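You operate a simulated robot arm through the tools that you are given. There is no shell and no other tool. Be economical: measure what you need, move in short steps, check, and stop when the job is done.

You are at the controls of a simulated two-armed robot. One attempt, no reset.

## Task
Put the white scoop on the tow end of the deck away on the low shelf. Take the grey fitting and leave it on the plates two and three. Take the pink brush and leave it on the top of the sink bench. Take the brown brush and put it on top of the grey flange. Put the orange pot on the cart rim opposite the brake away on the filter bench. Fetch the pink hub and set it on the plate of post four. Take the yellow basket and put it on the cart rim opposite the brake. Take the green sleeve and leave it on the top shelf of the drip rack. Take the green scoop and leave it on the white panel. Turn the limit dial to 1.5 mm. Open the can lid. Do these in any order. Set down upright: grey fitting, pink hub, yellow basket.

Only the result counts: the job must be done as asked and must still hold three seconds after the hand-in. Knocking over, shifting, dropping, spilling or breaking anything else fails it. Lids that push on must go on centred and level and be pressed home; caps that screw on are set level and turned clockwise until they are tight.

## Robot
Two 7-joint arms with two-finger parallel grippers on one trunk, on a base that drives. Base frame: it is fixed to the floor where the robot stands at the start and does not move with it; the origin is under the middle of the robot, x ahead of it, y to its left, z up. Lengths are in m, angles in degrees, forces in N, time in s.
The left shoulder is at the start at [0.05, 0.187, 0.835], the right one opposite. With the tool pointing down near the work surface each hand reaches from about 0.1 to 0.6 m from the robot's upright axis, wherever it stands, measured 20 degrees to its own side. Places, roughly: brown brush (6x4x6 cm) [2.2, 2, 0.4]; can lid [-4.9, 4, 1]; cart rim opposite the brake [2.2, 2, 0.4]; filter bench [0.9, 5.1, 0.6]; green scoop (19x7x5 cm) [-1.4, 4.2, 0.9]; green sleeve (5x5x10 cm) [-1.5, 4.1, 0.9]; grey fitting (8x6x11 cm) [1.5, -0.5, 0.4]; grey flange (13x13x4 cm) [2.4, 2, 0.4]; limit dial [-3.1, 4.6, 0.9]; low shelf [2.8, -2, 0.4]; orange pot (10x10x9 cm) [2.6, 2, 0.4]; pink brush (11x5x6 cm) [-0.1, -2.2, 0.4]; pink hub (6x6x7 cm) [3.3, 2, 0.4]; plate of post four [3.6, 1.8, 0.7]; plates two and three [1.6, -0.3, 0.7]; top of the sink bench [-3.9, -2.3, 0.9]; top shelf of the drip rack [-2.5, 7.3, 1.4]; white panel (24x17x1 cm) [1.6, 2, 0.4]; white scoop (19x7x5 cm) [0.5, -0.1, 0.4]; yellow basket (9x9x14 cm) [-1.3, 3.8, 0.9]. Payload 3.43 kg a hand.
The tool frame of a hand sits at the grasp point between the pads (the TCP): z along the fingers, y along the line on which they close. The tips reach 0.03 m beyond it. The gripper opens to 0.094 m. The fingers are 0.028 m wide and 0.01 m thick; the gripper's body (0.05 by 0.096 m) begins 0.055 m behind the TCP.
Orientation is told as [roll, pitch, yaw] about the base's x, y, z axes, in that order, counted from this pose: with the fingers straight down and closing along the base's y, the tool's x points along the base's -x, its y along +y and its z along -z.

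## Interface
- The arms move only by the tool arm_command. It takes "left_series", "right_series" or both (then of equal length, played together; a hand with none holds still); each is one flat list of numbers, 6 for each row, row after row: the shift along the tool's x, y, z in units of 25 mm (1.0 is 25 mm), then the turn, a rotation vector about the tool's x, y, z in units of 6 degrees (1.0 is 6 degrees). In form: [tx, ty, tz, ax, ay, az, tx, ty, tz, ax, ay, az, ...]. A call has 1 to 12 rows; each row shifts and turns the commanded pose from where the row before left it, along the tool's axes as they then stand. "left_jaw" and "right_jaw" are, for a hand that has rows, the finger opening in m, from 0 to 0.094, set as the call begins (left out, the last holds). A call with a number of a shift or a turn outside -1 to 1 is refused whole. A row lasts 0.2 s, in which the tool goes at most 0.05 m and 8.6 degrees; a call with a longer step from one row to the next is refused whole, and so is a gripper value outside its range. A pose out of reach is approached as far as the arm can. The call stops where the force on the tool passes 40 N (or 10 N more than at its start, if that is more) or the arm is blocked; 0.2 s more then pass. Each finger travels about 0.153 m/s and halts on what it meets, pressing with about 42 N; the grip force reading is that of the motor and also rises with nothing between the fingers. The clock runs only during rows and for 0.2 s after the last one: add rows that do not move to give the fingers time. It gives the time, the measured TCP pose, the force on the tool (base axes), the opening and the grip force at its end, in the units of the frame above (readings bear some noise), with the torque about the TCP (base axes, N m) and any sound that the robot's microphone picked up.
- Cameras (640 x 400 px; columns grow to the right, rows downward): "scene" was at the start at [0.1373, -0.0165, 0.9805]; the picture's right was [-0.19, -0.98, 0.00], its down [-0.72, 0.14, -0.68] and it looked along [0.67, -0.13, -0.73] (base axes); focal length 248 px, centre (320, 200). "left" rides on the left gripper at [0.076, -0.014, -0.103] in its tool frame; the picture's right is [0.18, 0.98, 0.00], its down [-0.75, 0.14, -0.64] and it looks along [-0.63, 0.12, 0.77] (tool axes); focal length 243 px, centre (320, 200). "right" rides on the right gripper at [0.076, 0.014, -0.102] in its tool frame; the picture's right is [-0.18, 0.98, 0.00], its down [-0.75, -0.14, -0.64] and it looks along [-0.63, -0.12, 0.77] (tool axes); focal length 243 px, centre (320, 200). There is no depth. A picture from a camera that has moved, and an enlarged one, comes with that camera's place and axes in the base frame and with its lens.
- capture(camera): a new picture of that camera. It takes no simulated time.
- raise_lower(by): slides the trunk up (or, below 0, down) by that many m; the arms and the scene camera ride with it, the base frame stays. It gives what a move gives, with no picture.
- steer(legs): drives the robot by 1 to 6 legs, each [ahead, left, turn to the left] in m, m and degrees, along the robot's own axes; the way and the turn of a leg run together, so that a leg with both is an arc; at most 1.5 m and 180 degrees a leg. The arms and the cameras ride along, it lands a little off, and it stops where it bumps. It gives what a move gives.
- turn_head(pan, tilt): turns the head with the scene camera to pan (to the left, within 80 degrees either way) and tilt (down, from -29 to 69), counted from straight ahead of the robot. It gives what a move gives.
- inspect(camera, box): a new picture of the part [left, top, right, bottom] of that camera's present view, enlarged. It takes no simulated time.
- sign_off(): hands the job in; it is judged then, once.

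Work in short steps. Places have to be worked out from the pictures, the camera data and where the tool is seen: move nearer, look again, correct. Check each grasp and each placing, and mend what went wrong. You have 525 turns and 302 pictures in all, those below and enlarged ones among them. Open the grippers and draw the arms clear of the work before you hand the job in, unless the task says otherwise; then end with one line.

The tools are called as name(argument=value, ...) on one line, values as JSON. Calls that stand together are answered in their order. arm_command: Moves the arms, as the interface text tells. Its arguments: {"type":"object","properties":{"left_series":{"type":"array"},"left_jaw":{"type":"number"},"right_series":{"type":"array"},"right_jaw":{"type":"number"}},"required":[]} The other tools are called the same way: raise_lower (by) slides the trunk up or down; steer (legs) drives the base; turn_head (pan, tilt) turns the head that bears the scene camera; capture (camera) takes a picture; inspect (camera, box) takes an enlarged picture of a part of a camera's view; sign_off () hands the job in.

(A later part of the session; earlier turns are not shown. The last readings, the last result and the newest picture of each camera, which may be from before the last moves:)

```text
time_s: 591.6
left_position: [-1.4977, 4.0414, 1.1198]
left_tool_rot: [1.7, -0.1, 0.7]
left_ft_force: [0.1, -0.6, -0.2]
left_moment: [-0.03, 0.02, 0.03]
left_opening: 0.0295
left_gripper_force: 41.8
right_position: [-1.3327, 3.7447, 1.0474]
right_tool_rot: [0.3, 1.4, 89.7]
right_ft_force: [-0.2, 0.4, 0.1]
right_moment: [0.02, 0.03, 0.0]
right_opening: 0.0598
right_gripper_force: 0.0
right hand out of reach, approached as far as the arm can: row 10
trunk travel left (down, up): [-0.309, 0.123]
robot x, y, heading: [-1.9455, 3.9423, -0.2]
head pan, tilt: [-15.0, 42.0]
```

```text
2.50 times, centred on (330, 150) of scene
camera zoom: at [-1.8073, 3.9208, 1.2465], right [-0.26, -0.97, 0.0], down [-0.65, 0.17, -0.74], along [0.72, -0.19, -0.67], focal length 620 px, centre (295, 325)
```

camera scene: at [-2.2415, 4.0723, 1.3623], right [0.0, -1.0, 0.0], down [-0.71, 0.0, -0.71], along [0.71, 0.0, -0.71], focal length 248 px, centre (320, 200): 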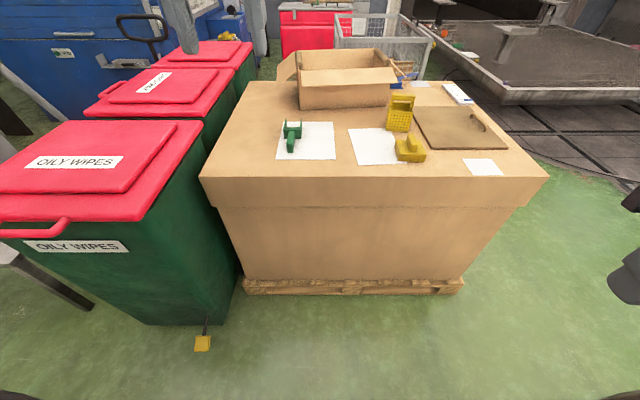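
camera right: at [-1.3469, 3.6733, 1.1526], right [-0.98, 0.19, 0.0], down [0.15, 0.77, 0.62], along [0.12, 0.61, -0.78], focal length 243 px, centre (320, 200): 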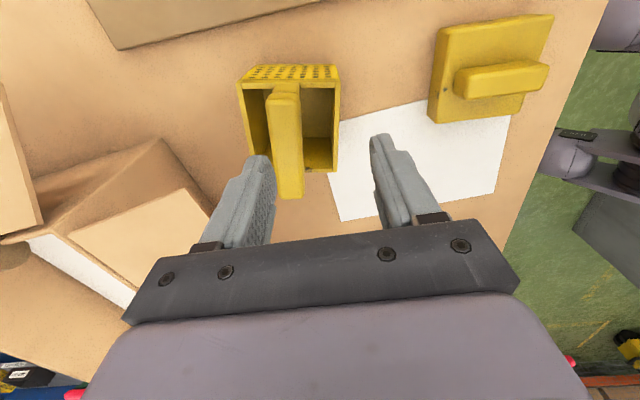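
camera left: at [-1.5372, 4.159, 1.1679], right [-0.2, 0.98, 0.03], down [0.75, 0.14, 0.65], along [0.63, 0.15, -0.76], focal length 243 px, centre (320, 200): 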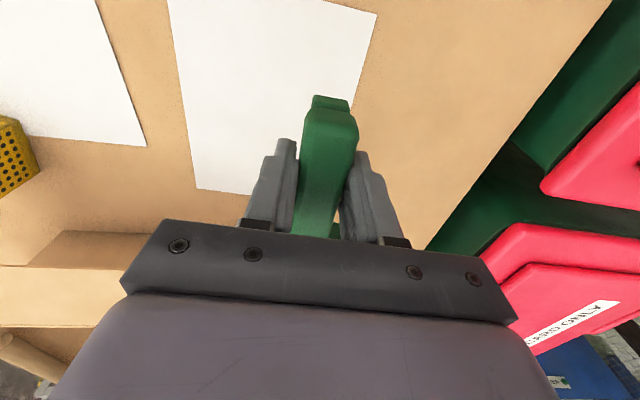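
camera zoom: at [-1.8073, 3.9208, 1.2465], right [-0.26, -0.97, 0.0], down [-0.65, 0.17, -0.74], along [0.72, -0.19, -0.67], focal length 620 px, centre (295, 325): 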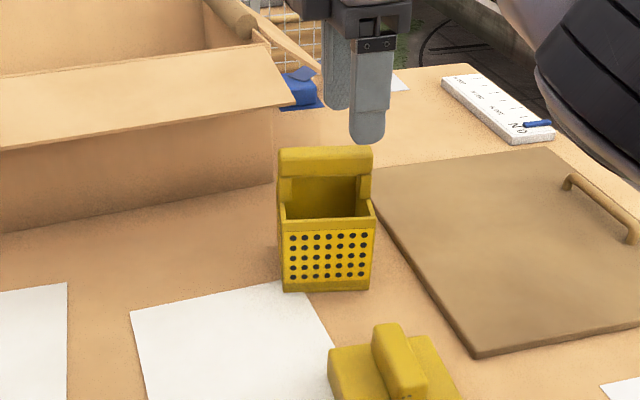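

The bar is 2.6 cm beyond reach with a vertical hand. An 8° lean gains that; I tilt the hand slightly and extend, jaw wider.

arm_command(right_series=[0, 0, 0.3, 0.7, 0, 0, 0, -0.5, 0.3, 0.7, 0, 0, 0, -0.5, 0, 0, 0, 0], right_jaw=0.08)

capture(camera="right")

```text
time_s: 592.4
left_position: [-1.4972, 4.0423, 1.1203]
left_tool_rot: [1.5, -0.1, 0.7]
left_ft_force: [0.0, -0.5, -0.7]
left_moment: [-0.03, 0.01, 0.03]
left_opening: 0.0294
left_gripper_force: 42.4
right_position: [-1.3071, 3.7454, 1.0366]
right_tool_rot: [-8.1, 1.4, 89.6]
right_ft_force: [-1.1, 0.2, -0.2]
right_moment: [-0.02, -0.01, 0.0]
right_opening: 0.0799
right_gripper_force: 0.1
trunk travel left (down, up): [-0.309, 0.123]
robot x, y, heading: [-1.9481, 3.9443, -0.0]
head pan, tilt: [-15.0, 42.0]
```

```text
116 pictures are left
camera right: at [-1.3368, 3.6733, 1.1379], right [-0.97, 0.19, -0.14], down [0.05, 0.77, 0.64], along [0.23, 0.61, -0.76], focal length 243 px, centre (320, 200)
```

right: 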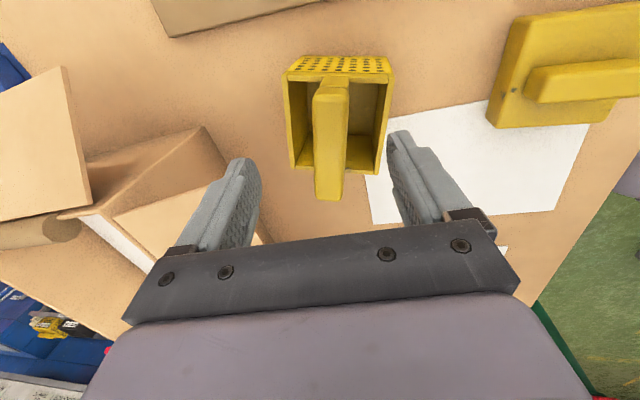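

Centred over the bar. I descend to z≈0.965 and close.

arm_command(right_series=[0, 0.1, 0.75, 0, 0, 0, 0, 0.1, 0.75, 0, 0, 0, 0, 0.1, 0.75, 0, 0, 0, 0, 0.1, 0.65, 0, 0, 0])

capture(camera="right")

arm_command(right_series=[0, 0, 0, 0, 0, 0, 0, 0, 0, 0, 0, 0, 0, 0, 0, 0, 0, 0], right_jaw=0.0)

inspect(camera="scene", box=[250, 70, 410, 230])

```text
time_s: 593.4
left_position: [-1.5013, 4.0422, 1.1211]
left_tool_rot: [1.4, -0.3, 0.6]
left_ft_force: [0.6, -0.3, -0.9]
left_moment: [-0.03, 0.04, -0.01]
left_opening: 0.0295
left_gripper_force: 41.4
right_position: [-1.3062, 3.7421, 0.9717]
right_tool_rot: [-8.7, 1.3, 89.7]
right_ft_force: [-2.9, -1.2, 29.0]
right_moment: [-0.13, 1.41, 0.02]
right_opening: 0.0792
right_gripper_force: 0.0
trunk travel left (down, up): [-0.309, 0.123]
robot x, y, heading: [-1.9476, 3.9465, -0.0]
head pan, tilt: [-15.0, 42.0]
```

```text
115 pictures are left
camera right: at [-1.3367, 3.6699, 1.0727], right [-0.97, 0.19, -0.15], down [0.05, 0.77, 0.64], along [0.24, 0.61, -0.76], focal length 243 px, centre (320, 200)
```

right: 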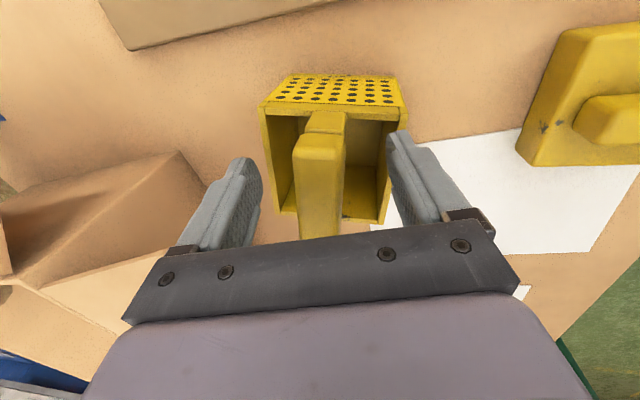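

```text
time_s: 594.2
left_position: [-1.4994, 4.0427, 1.1188]
left_tool_rot: [1.6, -0.2, 0.7]
left_ft_force: [-0.2, -0.2, 0.0]
left_moment: [-0.02, 0.03, 0.0]
left_opening: 0.0292
left_gripper_force: 41.6
right_position: [-1.3063, 3.744, 0.9658]
right_tool_rot: [-8.2, 1.4, 89.7]
right_ft_force: [-0.1, 1.4, 15.9]
right_moment: [0.05, 0.74, 0.1]
right_opening: 0.0298
right_gripper_force: 41.4
trunk travel left (down, up): [-0.309, 0.123]
robot x, y, heading: [-1.9472, 3.9415, 0.0]
head pan, tilt: [-15.0, 42.0]
```

```text
2.50 times, centred on (330, 150) of scene
camera zoom: at [-1.8089, 3.9221, 1.2468], right [-0.26, -0.97, 0.0], down [-0.65, 0.17, -0.74], along [0.72, -0.19, -0.67], focal length 620 px, centre (295, 325)
```

zoom: 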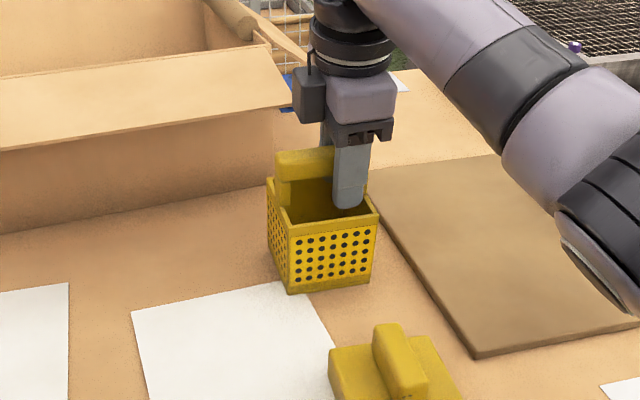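

Bar gripped (3 cm). I lift it slowly.

arm_command(right_series=[0, -0.03, -0.2, 0, 0, 0, 0, -0.04, -0.3, 0, 0, 0, 0, -0.06, -0.4, 0, 0, 0, 0, 0, -0.6, 0, 0, 0, 0, 0, -0.8, 0, 0, 0, 0, 0, -1, 0, 0, 0, 0, 0, -1, 0, 0, 0, 0, 0, -1, 0, 0, 0, 0, 0, -1, 0, 0, 0, 0, 0, -1, 0, 0, 0])

capture(camera="scene")

capture(camera="right")

```text
time_s: 596.4
left_position: [-1.4976, 4.0416, 1.1192]
left_tool_rot: [1.6, -0.1, 0.6]
left_ft_force: [-0.9, -0.5, -0.7]
left_moment: [0.02, 0.0, -0.01]
left_opening: 0.0293
left_gripper_force: 41.8
right_position: [-1.3369, 3.7434, 1.1417]
right_tool_rot: [-7.9, 1.4, 89.6]
right_ft_force: [-0.1, 0.4, -3.5]
right_moment: [-0.05, 0.02, 0.0]
right_opening: 0.0283
right_gripper_force: 42.3
right hand out of reach, approached as far as the arm can: row 9, 10
trunk travel left (down, up): [-0.309, 0.123]
robot x, y, heading: [-1.9501, 3.9452, -0.1]
head pan, tilt: [-15.0, 42.0]
```

```text
113 pictures are left
camera scene: at [-1.8076, 3.9213, 1.2466], right [-0.26, -0.97, 0.0], down [-0.65, 0.17, -0.74], along [0.72, -0.19, -0.67], focal length 248 px, centre (320, 200)
```

scene: 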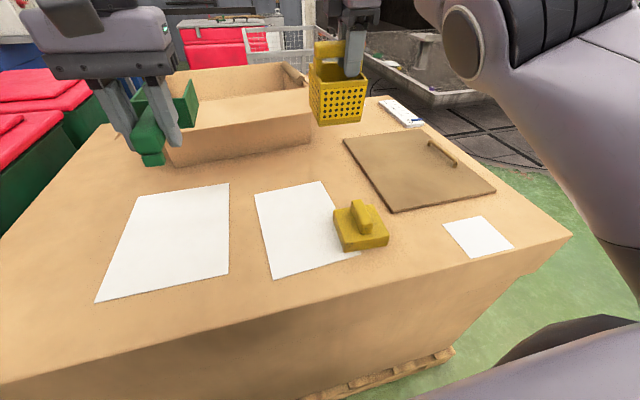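

```text
112 pictures are left
camera right: at [-1.3668, 3.6704, 1.2431], right [-0.97, 0.19, -0.14], down [0.06, 0.77, 0.64], along [0.23, 0.61, -0.76], focal length 243 px, centre (320, 200)
```

right: 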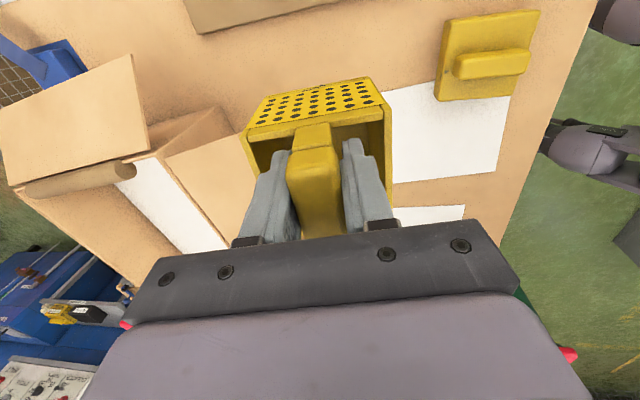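

Both held. I raise the trunk, back off, go south and then east along the north side of the cart.

raise_lower(by=0.1)

steer(legs=[[-0.33, 0, 0], [0, -1.2, 0], [1.4, 0, 0], [1.4, 0, 0]])

turn_head(pan=-10, tilt=25)

capture(camera="scene")

```text
time_s: 597.7
left_position: [-1.4988, 4.042, 1.2189]
left_tool_rot: [1.6, -0.1, 0.6]
left_ft_force: [-0.4, 1.1, 0.0]
left_moment: [-0.03, 0.05, 0.0]
left_opening: 0.0292
left_gripper_force: 41.7
right_position: [-1.3378, 3.7421, 1.2398]
right_tool_rot: [-8.0, 1.4, 89.6]
right_ft_force: [-0.1, -0.5, -3.7]
right_moment: [-0.03, 0.02, 0.01]
right_opening: 0.028
right_gripper_force: 42.0
trunk travel left (down, up): [-0.409, 0.023]
robot x, y, heading: [-1.9458, 3.948, -0.1]
head pan, tilt: [-15.0, 42.0]
```

```text
time_s: 618.7
left_position: [0.9834, 2.8646, 1.2198]
left_tool_rot: [1.7, -0.2, 1.7]
left_ft_force: [0.7, -0.2, -0.7]
left_moment: [-0.01, 0.0, 0.01]
left_opening: 0.0296
left_gripper_force: 41.9
right_position: [1.1479, 2.5695, 1.2413]
right_tool_rot: [-7.9, 1.5, 90.6]
right_ft_force: [0.6, 0.3, -2.8]
right_moment: [-0.08, 0.05, 0.0]
right_opening: 0.028
right_gripper_force: 41.8
trunk travel left (down, up): [-0.409, 0.023]
robot x, y, heading: [0.536, 2.7578, 1.3]
head pan, tilt: [-15.0, 42.0]
```

```text
time_s: 619.5
left_position: [0.9835, 2.8671, 1.2196]
left_tool_rot: [1.7, -0.1, 1.7]
left_ft_force: [0.3, -0.1, -0.7]
left_moment: [0.0, 0.05, 0.03]
left_opening: 0.0296
left_gripper_force: 41.7
right_position: [1.1497, 2.5696, 1.2396]
right_tool_rot: [-7.9, 1.5, 90.7]
right_ft_force: [-0.1, 0.9, -3.3]
right_moment: [-0.03, 0.04, -0.01]
right_opening: 0.0283
right_gripper_force: 41.9
trunk travel left (down, up): [-0.409, 0.023]
robot x, y, heading: [0.5357, 2.7593, 1.1]
head pan, tilt: [-10.0, 25.0]
```

```text
111 pictures are left
camera scene: at [0.686, 2.7453, 1.3727], right [-0.15, -0.99, 0.0], down [-0.42, 0.07, -0.91], along [0.89, -0.14, -0.42], focal length 248 px, centre (320, 200)
```

scene: 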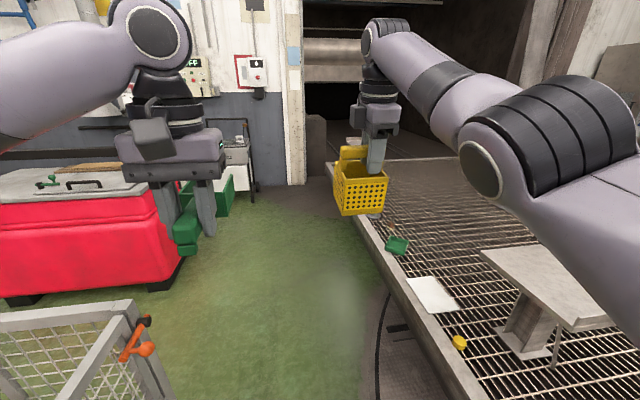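

Rim items ahead: the white panel is at about (1.56, 2.0). I drive on to x≈1.65 and turn to face south.

steer(legs=[[1.1, 0, -1], [0, 0, -90]])

turn_head(pan=0, tilt=45)

capture(camera="scene")

```text
time_s: 629.1
left_position: [1.7613, 2.3376, 1.219]
left_tool_rot: [1.6, -0.1, -88.8]
left_ft_force: [0.2, -0.6, -0.1]
left_moment: [0.04, 0.02, 0.01]
left_opening: 0.0295
left_gripper_force: 42.0
right_position: [1.4637, 2.171, 1.2415]
right_tool_rot: [-7.9, 1.4, 0.2]
right_ft_force: [0.7, 0.4, -2.9]
right_moment: [0.03, 0.03, 0.0]
right_opening: 0.0281
right_gripper_force: 42.3
trunk travel left (down, up): [-0.409, 0.023]
robot x, y, heading: [1.6601, 2.7831, -89.2]
head pan, tilt: [-10.0, 25.0]
```

```text
time_s: 629.9
left_position: [1.7604, 2.3365, 1.2194]
left_tool_rot: [1.6, 0.0, -88.8]
left_ft_force: [1.1, -0.4, 0.1]
left_moment: [0.04, 0.02, -0.01]
left_opening: 0.0295
left_gripper_force: 42.7
right_position: [1.4635, 2.1727, 1.2413]
right_tool_rot: [-7.9, 1.5, 0.2]
right_ft_force: [0.4, 0.8, -2.6]
right_moment: [0.02, 0.08, -0.01]
right_opening: 0.028
right_gripper_force: 42.0
trunk travel left (down, up): [-0.409, 0.023]
robot x, y, heading: [1.6626, 2.7894, -89.1]
head pan, tilt: [0.0, 45.0]
```

```text
110 pictures are left
camera scene: at [1.6617, 2.6434, 1.3423], right [-1.0, -0.01, 0.0], down [-0.01, 0.71, -0.71], along [0.01, -0.71, -0.71], focal length 248 px, centre (320, 200)
```

scene: 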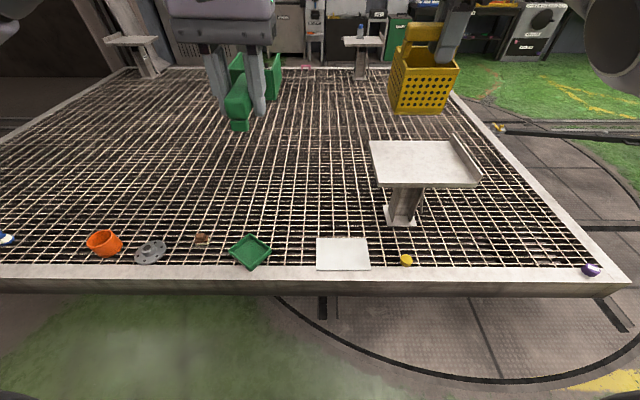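

Everything is in view: panel (1.565, 2.007), tray, brown brush, flange, pot along the strip by the rim. I turn the left wrist so the scoop lies along the panel, and pull the right hand (basket) back and up.

arm_command(left_series=[0, 0, 0, 0, 0, 1, 0, 0, 0, 0, 0, 1, 0, 0, 0, 0, 0, 1, 0, 0, 0, 0, 0, 1, 0, 0, 0, 0, 0, 1, 0, 0, 0, 0, 0, 1, 0, 0, 0, 0, 0, 1, 0, 0, 0, 0, 0, 1, 0, 0, 0, 0, 0, 1, 0, 0, 0, 0, 0, 1, 0, 0, 0, 0, 0, 1, 0, 0, 0, 0, 0, 1], right_series=[0, 0.75, -0.6, 0, 0, 0, 0, 0.75, -0.6, 0, 0, 0, 0, 0.75, -0.6, 0, 0, 0, 0, 0.75, -0.6, 0, 0, 0, 0, 0.75, -0.6, 0, 0, 0, 0, 0.75, -0.6, 0, 0, 0, 0, 0.75, -0.6, 0, 0, 0, 0, 0.75, -0.6, 0, 0, 0, 0, 0, 0, 0, 0, 0, 0, 0, 0, 0, 0, 0, 0, 0, 0, 0, 0, 0, 0, 0, 0, 0, 0, 0])

arm_command(left_series=[0, 0, 0, 0, 0, 1, 0, 0, 0, 0, 0, 1, 0, 0, 0, 0, 0, 1])

raise_lower(by=-0.35)

```text
time_s: 632.5
left_position: [1.7614, 2.3357, 1.2185]
left_tool_rot: [0.5, 1.5, -160.9]
left_ft_force: [0.6, 0.2, -0.9]
left_moment: [0.04, -0.06, 0.0]
left_opening: 0.0294
left_gripper_force: 41.9
right_position: [1.471, 2.2106, 1.3115]
right_tool_rot: [-7.8, 1.4, 0.3]
right_ft_force: [0.8, 0.1, -2.7]
right_moment: [0.02, 0.05, 0.01]
right_opening: 0.0283
right_gripper_force: 42.2
right hand out of reach, approached as far as the arm can: row 1, 2, 3, 4, 5, 6, 7, 8
trunk travel left (down, up): [-0.409, 0.023]
robot x, y, heading: [1.6563, 2.7848, -89.2]
head pan, tilt: [0.0, 45.0]
```

```text
time_s: 633.3
left_position: [1.7613, 2.3366, 1.2199]
left_tool_rot: [0.1, 1.7, -179.0]
left_ft_force: [0.3, 0.8, -0.8]
left_moment: [-0.02, -0.01, 0.0]
left_opening: 0.0296
left_gripper_force: 41.8
right_position: [1.4709, 2.2115, 1.312]
right_tool_rot: [-7.9, 1.3, 0.2]
right_ft_force: [0.1, -0.3, -2.8]
right_moment: [0.02, 0.05, 0.01]
right_opening: 0.0285
right_gripper_force: 41.9
trunk travel left (down, up): [-0.409, 0.023]
robot x, y, heading: [1.6601, 2.7874, -89.4]
head pan, tilt: [0.0, 45.0]
```

```text
time_s: 636.7
left_position: [1.7614, 2.3368, 0.8691]
left_tool_rot: [0.1, 1.6, -178.7]
left_ft_force: [0.6, 0.6, -0.2]
left_moment: [-0.01, -0.03, 0.0]
left_opening: 0.0295
left_gripper_force: 42.4
right_position: [1.4714, 2.2113, 0.9621]
right_tool_rot: [-7.9, 1.4, 0.2]
right_ft_force: [-0.1, -0.2, -1.8]
right_moment: [0.05, 0.05, 0.0]
right_opening: 0.028
right_gripper_force: 42.2
trunk travel left (down, up): [-0.059, 0.373]
robot x, y, heading: [1.661, 2.7814, -89.2]
head pan, tilt: [0.0, 45.0]
```

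I move the base to (1.46, 2.52) and bring the left hand down over the panel.

steer(legs=[[0.25, -0.2, -0.8]])

arm_command(left_series=[0, 0, 1, 0, 0, 0, 0, 0, 1, 0, 0, 0, 0, 0, 1, 0, 0, 0, 0, 0, 1, 0, 0, 0, 0, 0, 1, 0, 0, 0, 0, 0, 1, 0, 0, 0, 0, 0, 1, 0, 0, 0, 0, 0, 1, 0, 0, 0, 0, 0, 1, 0, 0, 0, 0, 0, 1, 0, 0, 0, 0, 0, 1, 0, 0, 0, 0, 0, 1, 0, 0, 0])

capture(camera="scene")

capture(camera="left")

```text
time_s: 638.9
left_position: [1.5529, 2.0816, 0.8692]
left_tool_rot: [0.1, 1.5, -179.8]
left_ft_force: [-0.9, 0.6, -0.2]
left_moment: [0.01, -0.01, 0.02]
left_opening: 0.0297
left_gripper_force: 41.9
right_position: [1.26, 1.9604, 0.9609]
right_tool_rot: [-8.0, 1.4, -0.8]
right_ft_force: [0.6, 0.4, -2.1]
right_moment: [0.0, 0.05, -0.02]
right_opening: 0.0283
right_gripper_force: 42.0
trunk travel left (down, up): [-0.059, 0.373]
robot x, y, heading: [1.4589, 2.5339, -90.2]
head pan, tilt: [0.0, 45.0]
```

```text
time_s: 641.5
left_position: [1.559, 2.0767, 0.5667]
left_tool_rot: [0.2, 1.6, -179.7]
left_ft_force: [0.2, 0.9, -1.2]
left_moment: [0.01, -0.04, 0.02]
left_opening: 0.0295
left_gripper_force: 42.1
right_position: [1.2605, 1.9616, 0.962]
right_tool_rot: [-7.9, 1.5, -0.7]
right_ft_force: [0.3, 0.2, -2.5]
right_moment: [0.05, 0.06, 0.0]
right_opening: 0.0281
right_gripper_force: 41.9
trunk travel left (down, up): [-0.059, 0.373]
robot x, y, heading: [1.4611, 2.5315, -90.4]
head pan, tilt: [0.0, 45.0]
```

```text
109 pictures are left
camera scene: at [1.4585, 2.3898, 0.9922], right [-1.0, 0.01, 0.0], down [0.0, 0.71, -0.71], along [0.0, -0.71, -0.71], focal length 248 px, centre (320, 200)
```

scene: 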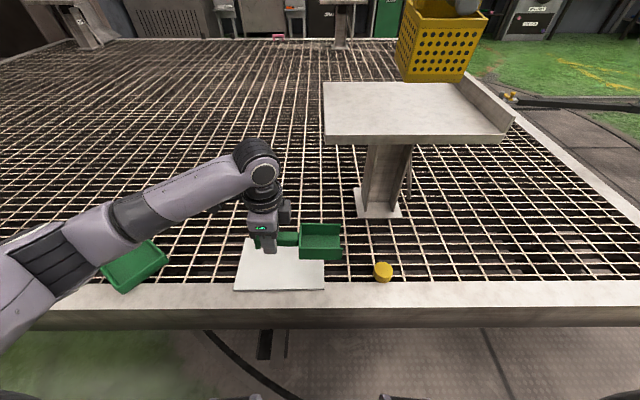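

```text
108 pictures are left
camera left: at [1.6325, 2.0923, 0.6719], right [0.19, -0.98, 0.01], down [-0.77, -0.14, 0.62], along [-0.61, -0.12, -0.78], focal length 243 px, centre (320, 200)
```

left: 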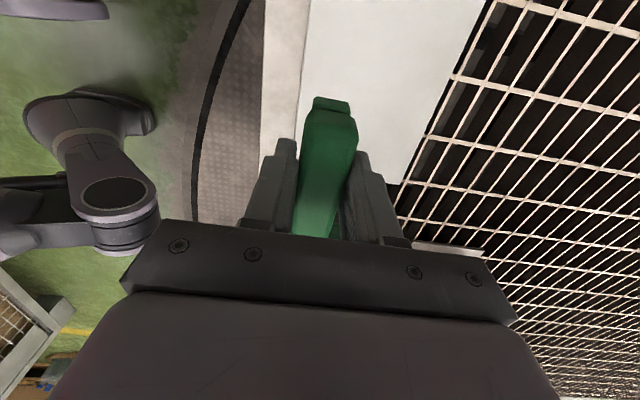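

Panel spans x 1.45–1.69, y 1.93–2.10. I move the scoop so it is centred on it and lower.

arm_command(left_series=[0.8, 0.88, 0.3, 0, 0, 0, 0.8, 0.88, 0.3, 0, 0, 0, 0.8, 0.88, 0.4, 0, 0, 0, 0, 0, 0.8, 0, 0, 0, 0, 0, 0.8, 0, 0, 0, 0, 0, 0.8, 0, 0, 0, 0, 0, 0.8, 0, 0, 0, 0, 0, 0.6, 0, 0, 0, 0, 0, 0.4, 0, 0, 0])

inspect(camera="scene", box=[200, 180, 400, 320])

```text
time_s: 643.5
left_position: [1.6243, 2.0151, 0.4409]
left_tool_rot: [0.2, 1.6, -179.7]
left_ft_force: [-0.2, -0.6, 0.2]
left_moment: [0.03, -0.05, 0.01]
left_opening: 0.0295
left_gripper_force: 41.8
right_position: [1.2612, 1.9603, 0.9623]
right_tool_rot: [-7.9, 1.4, -0.7]
right_ft_force: [0.1, 0.7, -2.4]
right_moment: [0.02, 0.1, -0.01]
right_opening: 0.0282
right_gripper_force: 42.3
trunk travel left (down, up): [-0.059, 0.373]
robot x, y, heading: [1.4582, 2.531, -90.1]
head pan, tilt: [0.0, 45.0]
```

```text
2.86 times, centred on (300, 250) of scene
camera zoom: at [1.4585, 2.3897, 0.9922], right [-1.0, 0.01, 0.0], down [0.0, 0.71, -0.71], along [0.0, -0.71, -0.71], focal length 709 px, centre (377, 57)
```

zoom: 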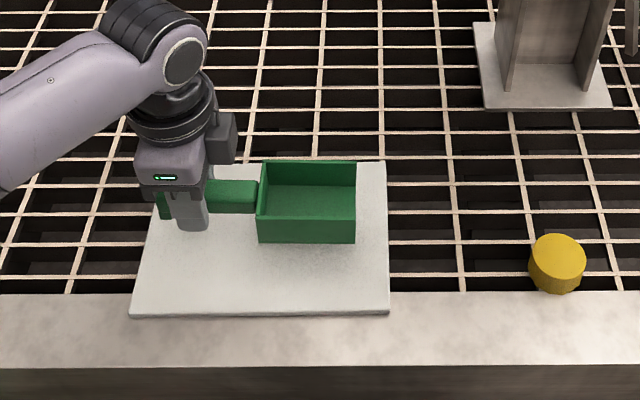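

Good placement. I lower slowly to contact.

arm_command(left_series=[0, 0, 0.4, 0, 0, 0, 0, 0, 0.3, 0, 0, 0, 0, 0, 0.3, 0, 0, 0, 0, 0, 0.2, 0, 0, 0, 0, 0, 0.2, 0, 0, 0, 0, 0, 0.2, 0, 0, 0, 0, 0, 0.2, 0, 0, 0])

inspect(camera="scene", box=[200, 180, 400, 320])

```text
time_s: 645.1
left_position: [1.6247, 2.0119, 0.404]
left_tool_rot: [0.7, 1.6, -179.5]
left_ft_force: [1.3, 3.9, 16.3]
left_moment: [0.16, -0.59, 0.12]
left_opening: 0.0296
left_gripper_force: 42.0
right_position: [1.2604, 1.9615, 0.9612]
right_tool_rot: [-7.9, 1.3, -0.7]
right_ft_force: [0.0, 0.3, -2.4]
right_moment: [0.01, 0.06, -0.03]
right_opening: 0.0282
right_gripper_force: 41.9
trunk travel left (down, up): [-0.059, 0.373]
robot x, y, heading: [1.4584, 2.5342, -90.3]
head pan, tilt: [0.0, 45.0]
stopped in row 7 (left hand): the force on the tool passed its limit (the readings are from after the stop); the commanded pose is now the measured one
```

```text
2.86 times, centred on (300, 250) of scene
camera zoom: at [1.4582, 2.3909, 0.9923], right [-1.0, 0.0, 0.0], down [0.0, 0.71, -0.71], along [0.0, -0.71, -0.71], focal length 709 px, centre (377, 57)
```

zoom: 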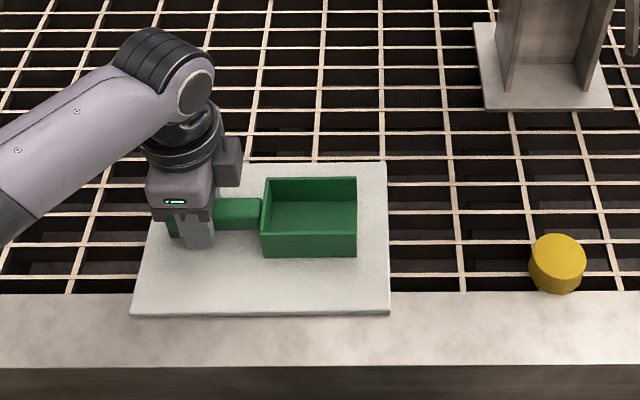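

Seated on the panel. I release and rise.

arm_command(left_series=[0, 0, -0.05, 0, 0, 0, 0, 0, 0, 0, 0, 0], left_jaw=0.06)

arm_command(left_series=[0, 0, -0.4, 0, 0, 0, 0, 0, -0.6, 0, 0, 0, 0, 0, -1, 0, 0, 0, 0, 0, -1, 0, 0, 0, 0, 0, -1, 0, 0, 0, 0, 0, -1, 0, 0, 0, 0, 0, -1, 0, 0, 0, 0, 0, -1, 0, 0, 0])

capture(camera="scene")

```text
time_s: 645.7
left_position: [1.6276, 2.0132, 0.4016]
left_tool_rot: [0.4, 1.5, -179.5]
left_ft_force: [-0.2, -0.6, -0.2]
left_moment: [-0.02, 0.0, 0.02]
left_opening: 0.06
left_gripper_force: 0.1
right_position: [1.2607, 1.9601, 0.9616]
right_tool_rot: [-7.8, 1.5, -0.7]
right_ft_force: [0.4, 0.1, -2.3]
right_moment: [0.01, 0.07, 0.0]
right_opening: 0.0283
right_gripper_force: 41.6
trunk travel left (down, up): [-0.059, 0.373]
robot x, y, heading: [1.4574, 2.5333, -90.0]
head pan, tilt: [0.0, 45.0]
```

```text
time_s: 647.5
left_position: [1.6234, 2.0143, 0.5807]
left_tool_rot: [0.6, 1.6, -179.6]
left_ft_force: [0.2, -0.1, -0.8]
left_moment: [0.03, -0.03, 0.0]
left_opening: 0.0599
left_gripper_force: 0.2
right_position: [1.2611, 1.9603, 0.9622]
right_tool_rot: [-7.9, 1.4, -0.7]
right_ft_force: [0.3, -0.3, -2.6]
right_moment: [-0.01, 0.07, 0.0]
right_opening: 0.0282
right_gripper_force: 41.6
trunk travel left (down, up): [-0.059, 0.373]
robot x, y, heading: [1.4606, 2.5282, -90.3]
head pan, tilt: [0.0, 45.0]
```

```text
105 pictures are left
camera scene: at [1.4586, 2.3899, 0.9922], right [-1.0, 0.0, 0.0], down [0.0, 0.71, -0.71], along [0.0, -0.71, -0.71], focal length 248 px, centre (320, 200)
```

scene: 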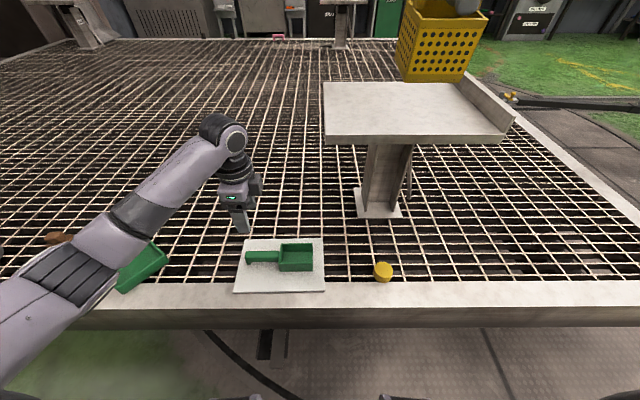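

Scoop is on the panel. Next the brown brush: I shift 0.6 m left (east) with the left wrist turned back, and look.

arm_command(left_series=[0, 0, -0.5, 0, 0, -1, 0, 0, -0.5, 0, 0, -1, 0, 0, -0.5, 0, 0, -1, 0, 0, -0.5, 0, 0, -1, 0, 0, 0, 0, 0, -1, 0, 0, 0, 0, 0, -1, 0, 0, 0, 0, 0, -1, 0, 0, 0, 0, 0, -1, 0, 0, 0, 0, 0, -1, 0, 0, 0, 0, 0, -1, 0, 0, 0, 0, 0, -1, 0, 0, 0, 0, 0, -1])

arm_command(left_series=[0, 0, 0, 0, 0, -1, 0, 0, 0, 0, 0, -1, 0, 0, 0, 0, 0, -1])

steer(legs=[[0, 0.6, 0]])

turn_head(pan=20, tilt=50)

capture(camera="scene")

```text
time_s: 650.1
left_position: [1.6206, 2.0157, 0.6273]
left_tool_rot: [1.6, 0.0, -107.6]
left_ft_force: [0.9, -0.6, 0.5]
left_moment: [0.03, 0.0, 0.02]
left_opening: 0.0602
left_gripper_force: 0.0
right_position: [1.2614, 1.9608, 0.9615]
right_tool_rot: [-7.9, 1.4, -0.7]
right_ft_force: [-0.5, 0.1, -3.0]
right_moment: [0.02, 0.07, -0.02]
right_opening: 0.0281
right_gripper_force: 41.7
trunk travel left (down, up): [-0.059, 0.373]
robot x, y, heading: [1.4573, 2.5315, -90.3]
head pan, tilt: [0.0, 45.0]
```

```text
time_s: 650.9
left_position: [1.6201, 2.0142, 0.6273]
left_tool_rot: [1.5, -0.6, -89.6]
left_ft_force: [0.2, 0.0, 0.1]
left_moment: [0.01, -0.06, -0.03]
left_opening: 0.0604
left_gripper_force: 0.1
right_position: [1.2611, 1.9616, 0.9612]
right_tool_rot: [-7.8, 1.4, -0.8]
right_ft_force: [1.0, 0.1, -3.3]
right_moment: [0.02, 0.06, 0.0]
right_opening: 0.0281
right_gripper_force: 42.1
trunk travel left (down, up): [-0.059, 0.373]
robot x, y, heading: [1.4596, 2.531, -90.2]
head pan, tilt: [0.0, 45.0]
```

```text
time_s: 654.4
left_position: [2.2349, 2.0133, 0.6253]
left_tool_rot: [1.3, -0.5, -89.6]
left_ft_force: [-0.6, 0.1, 0.2]
left_moment: [-0.02, -0.03, 0.01]
left_opening: 0.0602
left_gripper_force: 0.1
right_position: [1.8765, 1.9583, 0.9622]
right_tool_rot: [-7.9, 1.3, -0.5]
right_ft_force: [0.2, 0.2, -2.5]
right_moment: [0.0, 0.05, 0.02]
right_opening: 0.0281
right_gripper_force: 41.8
trunk travel left (down, up): [-0.059, 0.373]
robot x, y, heading: [2.0743, 2.5281, -90.1]
head pan, tilt: [0.0, 45.0]
```

```text
time_s: 655.2
left_position: [2.2352, 2.0139, 0.6261]
left_tool_rot: [1.5, -0.5, -89.6]
left_ft_force: [0.0, 0.9, -0.7]
left_moment: [-0.03, 0.0, -0.03]
left_opening: 0.06
left_gripper_force: 0.0
right_position: [1.8766, 1.957, 0.9629]
right_tool_rot: [-7.8, 1.4, -0.5]
right_ft_force: [0.3, -0.5, -2.6]
right_moment: [-0.01, 0.05, 0.02]
right_opening: 0.0279
right_gripper_force: 41.3
trunk travel left (down, up): [-0.059, 0.373]
robot x, y, heading: [2.0713, 2.5308, -90.2]
head pan, tilt: [20.0, 50.0]
```

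```text
104 pictures are left
camera scene: at [2.0991, 2.3964, 0.9853], right [-0.94, -0.34, 0.0], down [-0.26, 0.72, -0.64], along [0.22, -0.6, -0.77], focal length 248 px, centre (320, 200)
```

scene: 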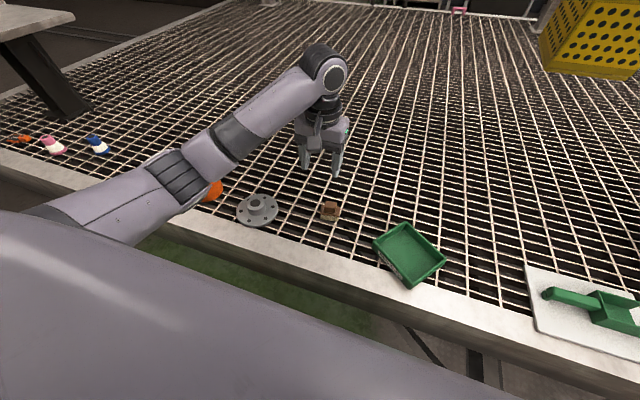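

Brush near (2.229, 1.955), flange near (2.446, 2.01). I look with the left camera.

capture(camera="left")

inspect(camera="scene", box=[220, 175, 360, 245])

```text
103 pictures are left
camera left: at [2.2173, 2.0908, 0.7274], right [0.98, 0.19, 0.02], down [0.13, -0.75, 0.65], along [0.14, -0.64, -0.76], focal length 243 px, centre (320, 200)
```

left: 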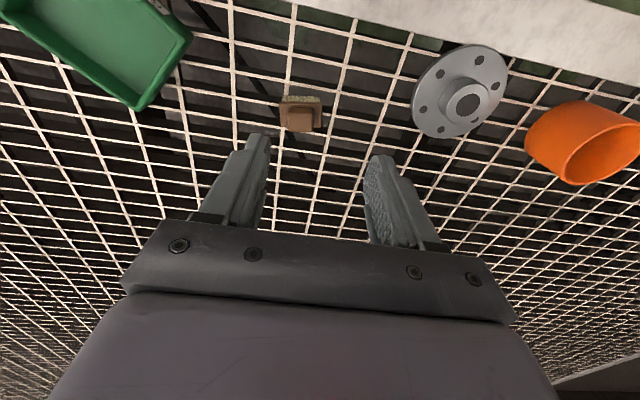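

```text
4.57 times, centred on (290, 210) of scene
camera zoom: at [2.0991, 2.3964, 0.9853], right [-0.94, -0.34, 0.0], down [-0.26, 0.72, -0.64], along [0.22, -0.6, -0.77], focal length 1135 px, centre (457, 154)
```

zoom: 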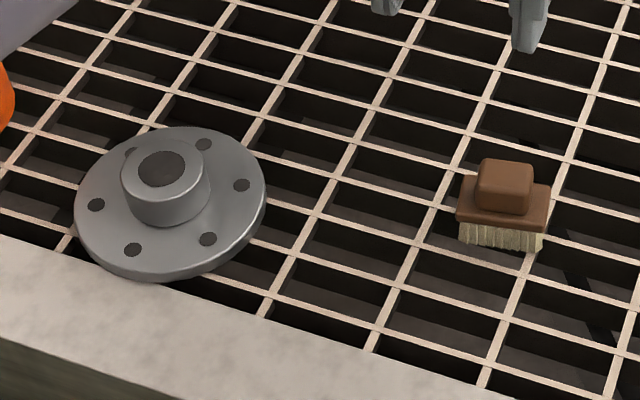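

Brush at (2.223, 1.967), knob up to z≈0.42; flange boss top at (2.441, 2.019, 0.396). I go down on the brush's knob.

arm_command(left_series=[-0.6, -0.16, 0.5, 0, 0, 0, -0.6, -0.16, 0.5, 0, 0, 0, -0.67, -0.16, 0.7, 0, 0, 0, 0, 0, 1, 0, 0, 0, 0, 0, 1, 0, 0, 0, 0, 0, 1, 0, 0, 0, 0, 0, 1, 0, 0, 0, 0, 0, 0.8, 0, 0, 0])

capture(camera="left")

```text
time_s: 657.0
left_position: [2.2288, 1.9646, 0.4635]
left_tool_rot: [1.4, -0.4, -89.5]
left_ft_force: [0.8, -1.0, -0.3]
left_moment: [0.01, 0.02, 0.0]
left_opening: 0.06
left_gripper_force: 0.1
right_position: [1.876, 1.9567, 0.961]
right_tool_rot: [-7.8, 1.4, -0.6]
right_ft_force: [0.7, 0.8, -3.0]
right_moment: [0.0, 0.02, 0.0]
right_opening: 0.0279
right_gripper_force: 41.9
trunk travel left (down, up): [-0.059, 0.373]
robot x, y, heading: [2.074, 2.5296, -90.3]
head pan, tilt: [20.0, 50.0]
```

```text
101 pictures are left
camera left: at [2.2101, 2.0424, 0.5646], right [0.98, 0.19, 0.02], down [0.13, -0.75, 0.65], along [0.14, -0.64, -0.76], focal length 243 px, centre (320, 200)
```

left: 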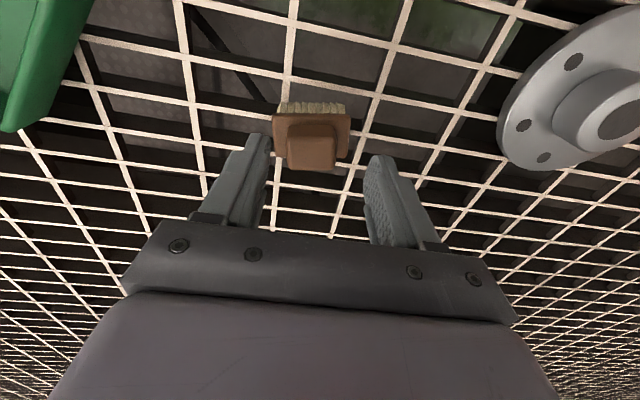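

I correct a few mm, lower 4 cm, and close.

arm_command(left_series=[-0.16, -0.2, 0.5, 0, 0, 0, 0, 0, 0.5, 0, 0, 0, 0, 0, 0.5, 0, 0, 0, 0, 0, 0.15, 0, 0, 0])

arm_command(left_series=[0, 0, 0, 0, 0, 0, 0, 0, 0, 0, 0, 0, 0, 0, 0, 0, 0, 0], left_jaw=0.0)

arm_command(left_series=[0, 0, -0.3, 0, 0, 0, 0, 0, -0.5, 0, 0, 0, 0, 0, -0.8, 0, 0, 0, 0, 0, -0.8, 0, 0, 0, 0, 0, -0.8, 0, 0, 0])

capture(camera="left")

```text
time_s: 658.0
left_position: [2.2244, 1.9609, 0.4234]
left_tool_rot: [1.4, -0.5, -89.6]
left_ft_force: [-0.5, 1.0, 0.7]
left_moment: [-0.01, 0.02, 0.0]
left_opening: 0.06
left_gripper_force: 0.0
right_position: [1.8752, 1.9587, 0.962]
right_tool_rot: [-7.9, 1.3, -0.6]
right_ft_force: [-0.3, 0.5, -2.4]
right_moment: [0.04, 0.1, 0.0]
right_opening: 0.0283
right_gripper_force: 42.4
trunk travel left (down, up): [-0.059, 0.373]
robot x, y, heading: [2.074, 2.5308, -90.1]
head pan, tilt: [20.0, 50.0]
```

```text
time_s: 658.8
left_position: [2.2227, 1.9614, 0.4223]
left_tool_rot: [1.6, -0.4, -89.7]
left_ft_force: [0.2, -0.3, 0.6]
left_moment: [-0.06, 0.01, 0.0]
left_opening: 0.0348
left_gripper_force: 41.7
right_position: [1.8756, 1.9583, 0.9615]
right_tool_rot: [-7.7, 1.5, -0.6]
right_ft_force: [0.0, 0.1, -2.1]
right_moment: [0.0, 0.08, 0.01]
right_opening: 0.0281
right_gripper_force: 41.6
trunk travel left (down, up): [-0.059, 0.373]
robot x, y, heading: [2.0721, 2.5323, -90.0]
head pan, tilt: [20.0, 50.0]
```

```text
time_s: 660.0
left_position: [2.2235, 1.9601, 0.5015]
left_tool_rot: [1.5, -0.5, -89.5]
left_ft_force: [-1.0, 1.4, -0.6]
left_moment: [0.0, 0.0, 0.01]
left_opening: 0.0355
left_gripper_force: 42.1
right_position: [1.8753, 1.9572, 0.9617]
right_tool_rot: [-7.9, 1.5, -0.5]
right_ft_force: [0.7, 0.2, -3.4]
right_moment: [0.05, 0.05, -0.02]
right_opening: 0.0282
right_gripper_force: 41.9
trunk travel left (down, up): [-0.059, 0.373]
robot x, y, heading: [2.0709, 2.5262, -90.4]
head pan, tilt: [20.0, 50.0]
```

```text
100 pictures are left
camera left: at [2.2061, 2.0377, 0.6038], right [0.98, 0.19, 0.02], down [0.13, -0.75, 0.65], along [0.14, -0.64, -0.76], focal length 243 px, centre (320, 200)
```

left: 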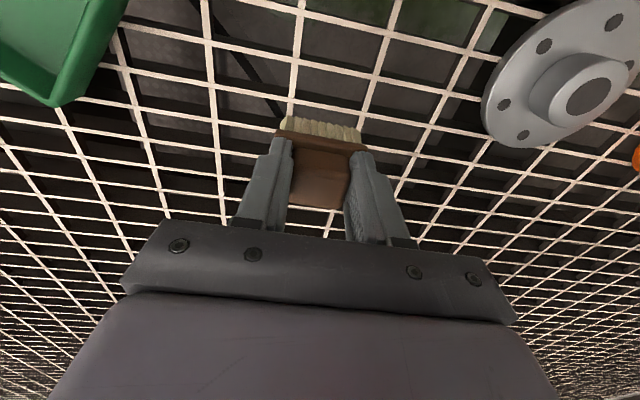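

Held. I shift the base 0.2 m east and align over the flange's boss.

steer(legs=[[0, 0.2, 0]])

arm_command(left_series=[0.75, 0, 0, 0, 0, 0, 0.75, 0, 0, 0, 0, 0, 0.75, 0, 0, 0, 0, 0])

capture(camera="left")

inspect(camera="scene", box=[240, 130, 400, 250])

```text
time_s: 661.6
left_position: [2.4265, 1.9614, 0.502]
left_tool_rot: [1.6, -0.4, -89.2]
left_ft_force: [-0.5, 0.6, -1.7]
left_moment: [0.05, 0.01, -0.02]
left_opening: 0.0351
left_gripper_force: 41.1
right_position: [2.0775, 1.9559, 0.9611]
right_tool_rot: [-7.9, 1.4, -0.1]
right_ft_force: [0.6, -0.7, -2.8]
right_moment: [0.03, 0.03, -0.01]
right_opening: 0.0282
right_gripper_force: 42.1
trunk travel left (down, up): [-0.059, 0.373]
robot x, y, heading: [2.271, 2.5249, -89.7]
head pan, tilt: [20.0, 50.0]
```

```text
time_s: 662.4
left_position: [2.4275, 2.0191, 0.5017]
left_tool_rot: [1.5, -0.5, -89.1]
left_ft_force: [-0.9, -1.0, -0.6]
left_moment: [0.04, 0.02, -0.04]
left_opening: 0.0351
left_gripper_force: 42.1
right_position: [2.0778, 1.9572, 0.9629]
right_tool_rot: [-7.7, 1.4, -0.1]
right_ft_force: [0.0, 0.5, -1.7]
right_moment: [0.04, 0.05, -0.01]
right_opening: 0.0282
right_gripper_force: 42.0
trunk travel left (down, up): [-0.059, 0.373]
robot x, y, heading: [2.2706, 2.5285, -89.3]
head pan, tilt: [20.0, 50.0]
```

```text
99 pictures are left
camera left: at [2.4072, 2.0958, 0.6035], right [0.98, 0.2, 0.02], down [0.14, -0.75, 0.65], along [0.15, -0.63, -0.76], focal length 243 px, centre (320, 200)
```

left: 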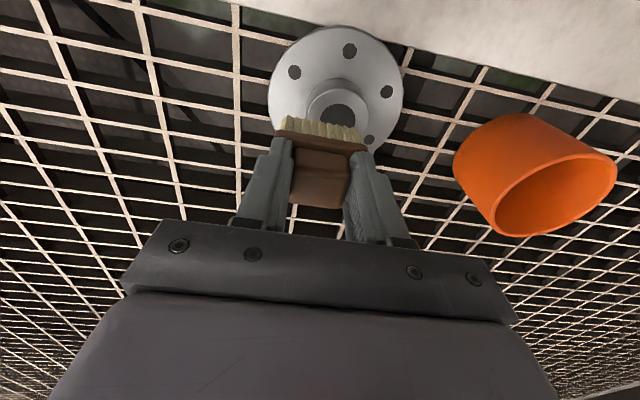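

```text
3.33 times, centred on (320, 190) of scene
camera zoom: at [2.2972, 2.3968, 0.9853], right [-0.94, -0.35, 0.0], down [-0.27, 0.72, -0.64], along [0.22, -0.6, -0.77], focal length 827 px, centre (320, 233)
```

zoom: 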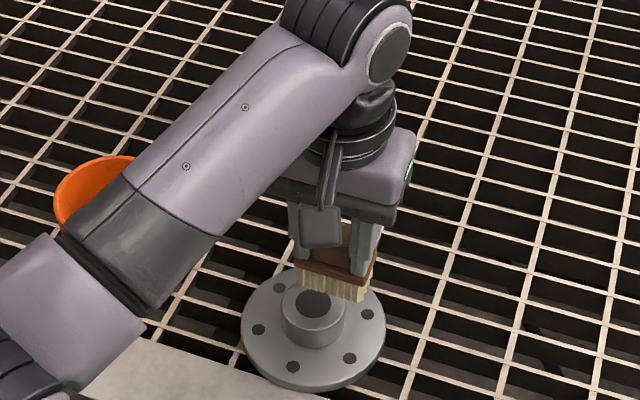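

I align (1.4 cm more east) and lower onto the boss gently.

arm_command(left_series=[0.12, 0.58, 0, 0, 0, 0, 0, 0, 0.4, 0, 0, 0, 0, 0, 0.4, 0, 0, 0, 0, 0, 0.3, 0, 0, 0, 0, 0, 0.2, 0, 0, 0, 0, 0, 0.2, 0, 0, 0, 0, 0, 0.2, 0, 0, 0, 0, 0, 0.2, 0, 0, 0])

inspect(camera="scene", box=[240, 130, 400, 250])

capture(camera="left")

```text
time_s: 664.3
left_position: [2.4399, 2.0179, 0.4609]
left_tool_rot: [1.4, -1.3, -89.2]
left_ft_force: [2.3, 4.8, 15.6]
left_moment: [0.42, 0.2, -0.19]
left_opening: 0.0351
left_gripper_force: 42.0
right_position: [2.0776, 1.9566, 0.9623]
right_tool_rot: [-7.8, 1.3, -0.2]
right_ft_force: [0.2, -0.1, -2.8]
right_moment: [-0.02, 0.04, -0.02]
right_opening: 0.0282
right_gripper_force: 41.5
trunk travel left (down, up): [-0.059, 0.373]
robot x, y, heading: [2.2658, 2.5285, -89.9]
head pan, tilt: [20.0, 50.0]
stopped in row 8 (left hand): the force on the tool passed its limit (the readings are from after the stop); the commanded pose is now the measured one
```

```text
3.33 times, centred on (320, 190) of scene
camera zoom: at [2.2972, 2.3981, 0.9853], right [-0.94, -0.35, 0.0], down [-0.27, 0.72, -0.64], along [0.22, -0.6, -0.77], focal length 827 px, centre (320, 233)
```

zoom: 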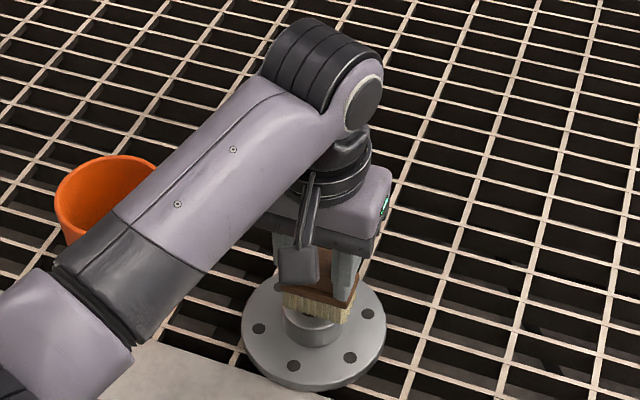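

```text
96 pictures are left
camera left: at [2.4218, 2.0966, 0.5621], right [0.98, 0.2, 0.02], down [0.14, -0.74, 0.66], along [0.15, -0.65, -0.75], focal length 243 px, centre (320, 200)
```

left: 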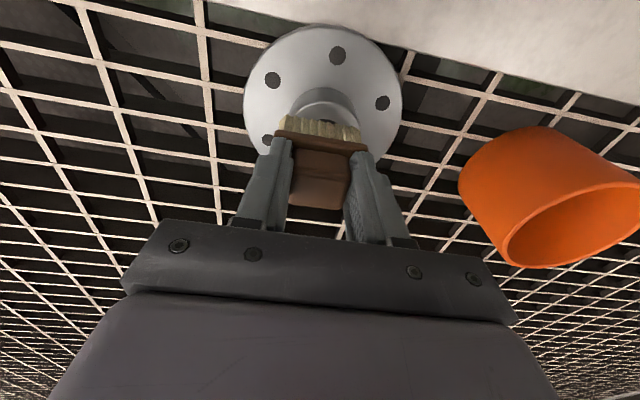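

The brush sits about 1 cm too far south on the boss. I lift slightly, shift 1 cm north and set down again.

arm_command(left_series=[0, 0, -0.4, 0, 0.15, 0, 0.4, -0.08, 0, 0, 0, 0, 0, 0, 0.2, 0, 0, 0, 0, 0, 0.2, 0, 0, 0, 0, 0, 0.1, 0, 0, 0, 0, 0, 0.1, 0, 0, 0])

capture(camera="left")

```text
time_s: 665.7
left_position: [2.4391, 2.0255, 0.4625]
left_tool_rot: [1.5, -0.9, -88.9]
left_ft_force: [2.7, 3.5, 15.0]
left_moment: [0.19, 0.04, -0.07]
left_opening: 0.0353
left_gripper_force: 42.2
right_position: [2.0791, 1.9569, 0.9609]
right_tool_rot: [-7.8, 1.3, 0.0]
right_ft_force: [0.9, -0.2, -3.2]
right_moment: [0.04, 0.06, 0.01]
right_opening: 0.0281
right_gripper_force: 41.7
trunk travel left (down, up): [-0.059, 0.373]
robot x, y, heading: [2.27, 2.5305, -89.5]
head pan, tilt: [20.0, 50.0]
stopped in row 6 (left hand): the force on the tool passed its limit (the readings are from after the stop); the commanded pose is now the measured one
```

```text
95 pictures are left
camera left: at [2.4204, 2.1037, 0.5627], right [0.98, 0.2, 0.02], down [0.14, -0.74, 0.66], along [0.15, -0.64, -0.75], focal length 243 px, centre (320, 200)
```

left: 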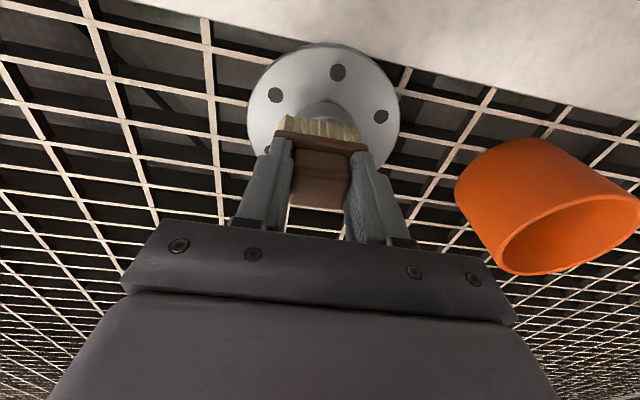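

Moments are small now — well centred. I release and rise.

arm_command(left_series=[0, 0, -0.05, 0, 0, 0, 0, 0, 0, 0, 0, 0], left_jaw=0.06)

arm_command(left_series=[0, 0, -0.3, 0, 0, 0, 0, 0, -0.5, 0, 0, 0, 0, 0, -0.8, 0, 0, 0, 0, 0, -1, 0, 0, 0, 0, 0, -1, 0, 0, 0, 0, 0, -1, 0, 0, 0, 0, 0, -1, 0, 0, 0])

capture(camera="scene")

```text
time_s: 666.3
left_position: [2.4383, 2.0268, 0.4597]
left_tool_rot: [1.4, -0.6, -89.0]
left_ft_force: [-1.2, -1.3, 5.5]
left_moment: [-0.1, 0.18, -0.02]
left_opening: 0.0606
left_gripper_force: 1.0
right_position: [2.0773, 1.9558, 0.9616]
right_tool_rot: [-7.9, 1.4, -0.1]
right_ft_force: [0.2, -0.4, -3.1]
right_moment: [0.01, 0.03, 0.0]
right_opening: 0.028
right_gripper_force: 42.2
trunk travel left (down, up): [-0.059, 0.373]
robot x, y, heading: [2.2699, 2.5313, -89.6]
head pan, tilt: [20.0, 50.0]
```

```text
time_s: 667.9
left_position: [2.4359, 2.0302, 0.6004]
left_tool_rot: [1.3, -0.4, -89.0]
left_ft_force: [1.1, 0.5, 0.3]
left_moment: [-0.03, 0.02, 0.01]
left_opening: 0.0599
left_gripper_force: 0.0
right_position: [2.0783, 1.9563, 0.96]
right_tool_rot: [-7.8, 1.4, 0.0]
right_ft_force: [0.3, 0.3, -2.7]
right_moment: [-0.01, 0.05, 0.01]
right_opening: 0.0281
right_gripper_force: 42.2
trunk travel left (down, up): [-0.059, 0.373]
robot x, y, heading: [2.2645, 2.5309, -89.4]
head pan, tilt: [20.0, 50.0]
```

```text
94 pictures are left
camera scene: at [2.2975, 2.3972, 0.9853], right [-0.94, -0.35, 0.0], down [-0.27, 0.72, -0.64], along [0.22, -0.6, -0.77], focal length 248 px, centre (320, 200)
```

scene: 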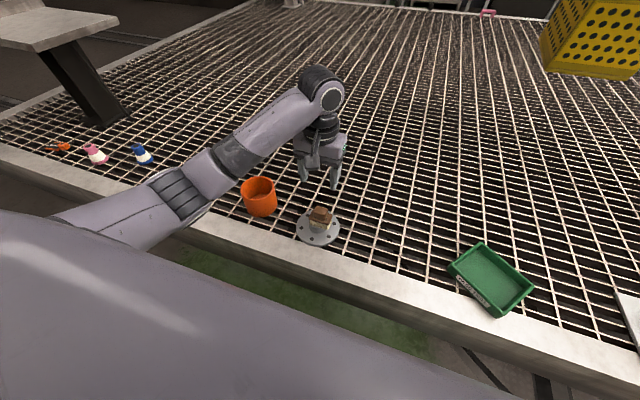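

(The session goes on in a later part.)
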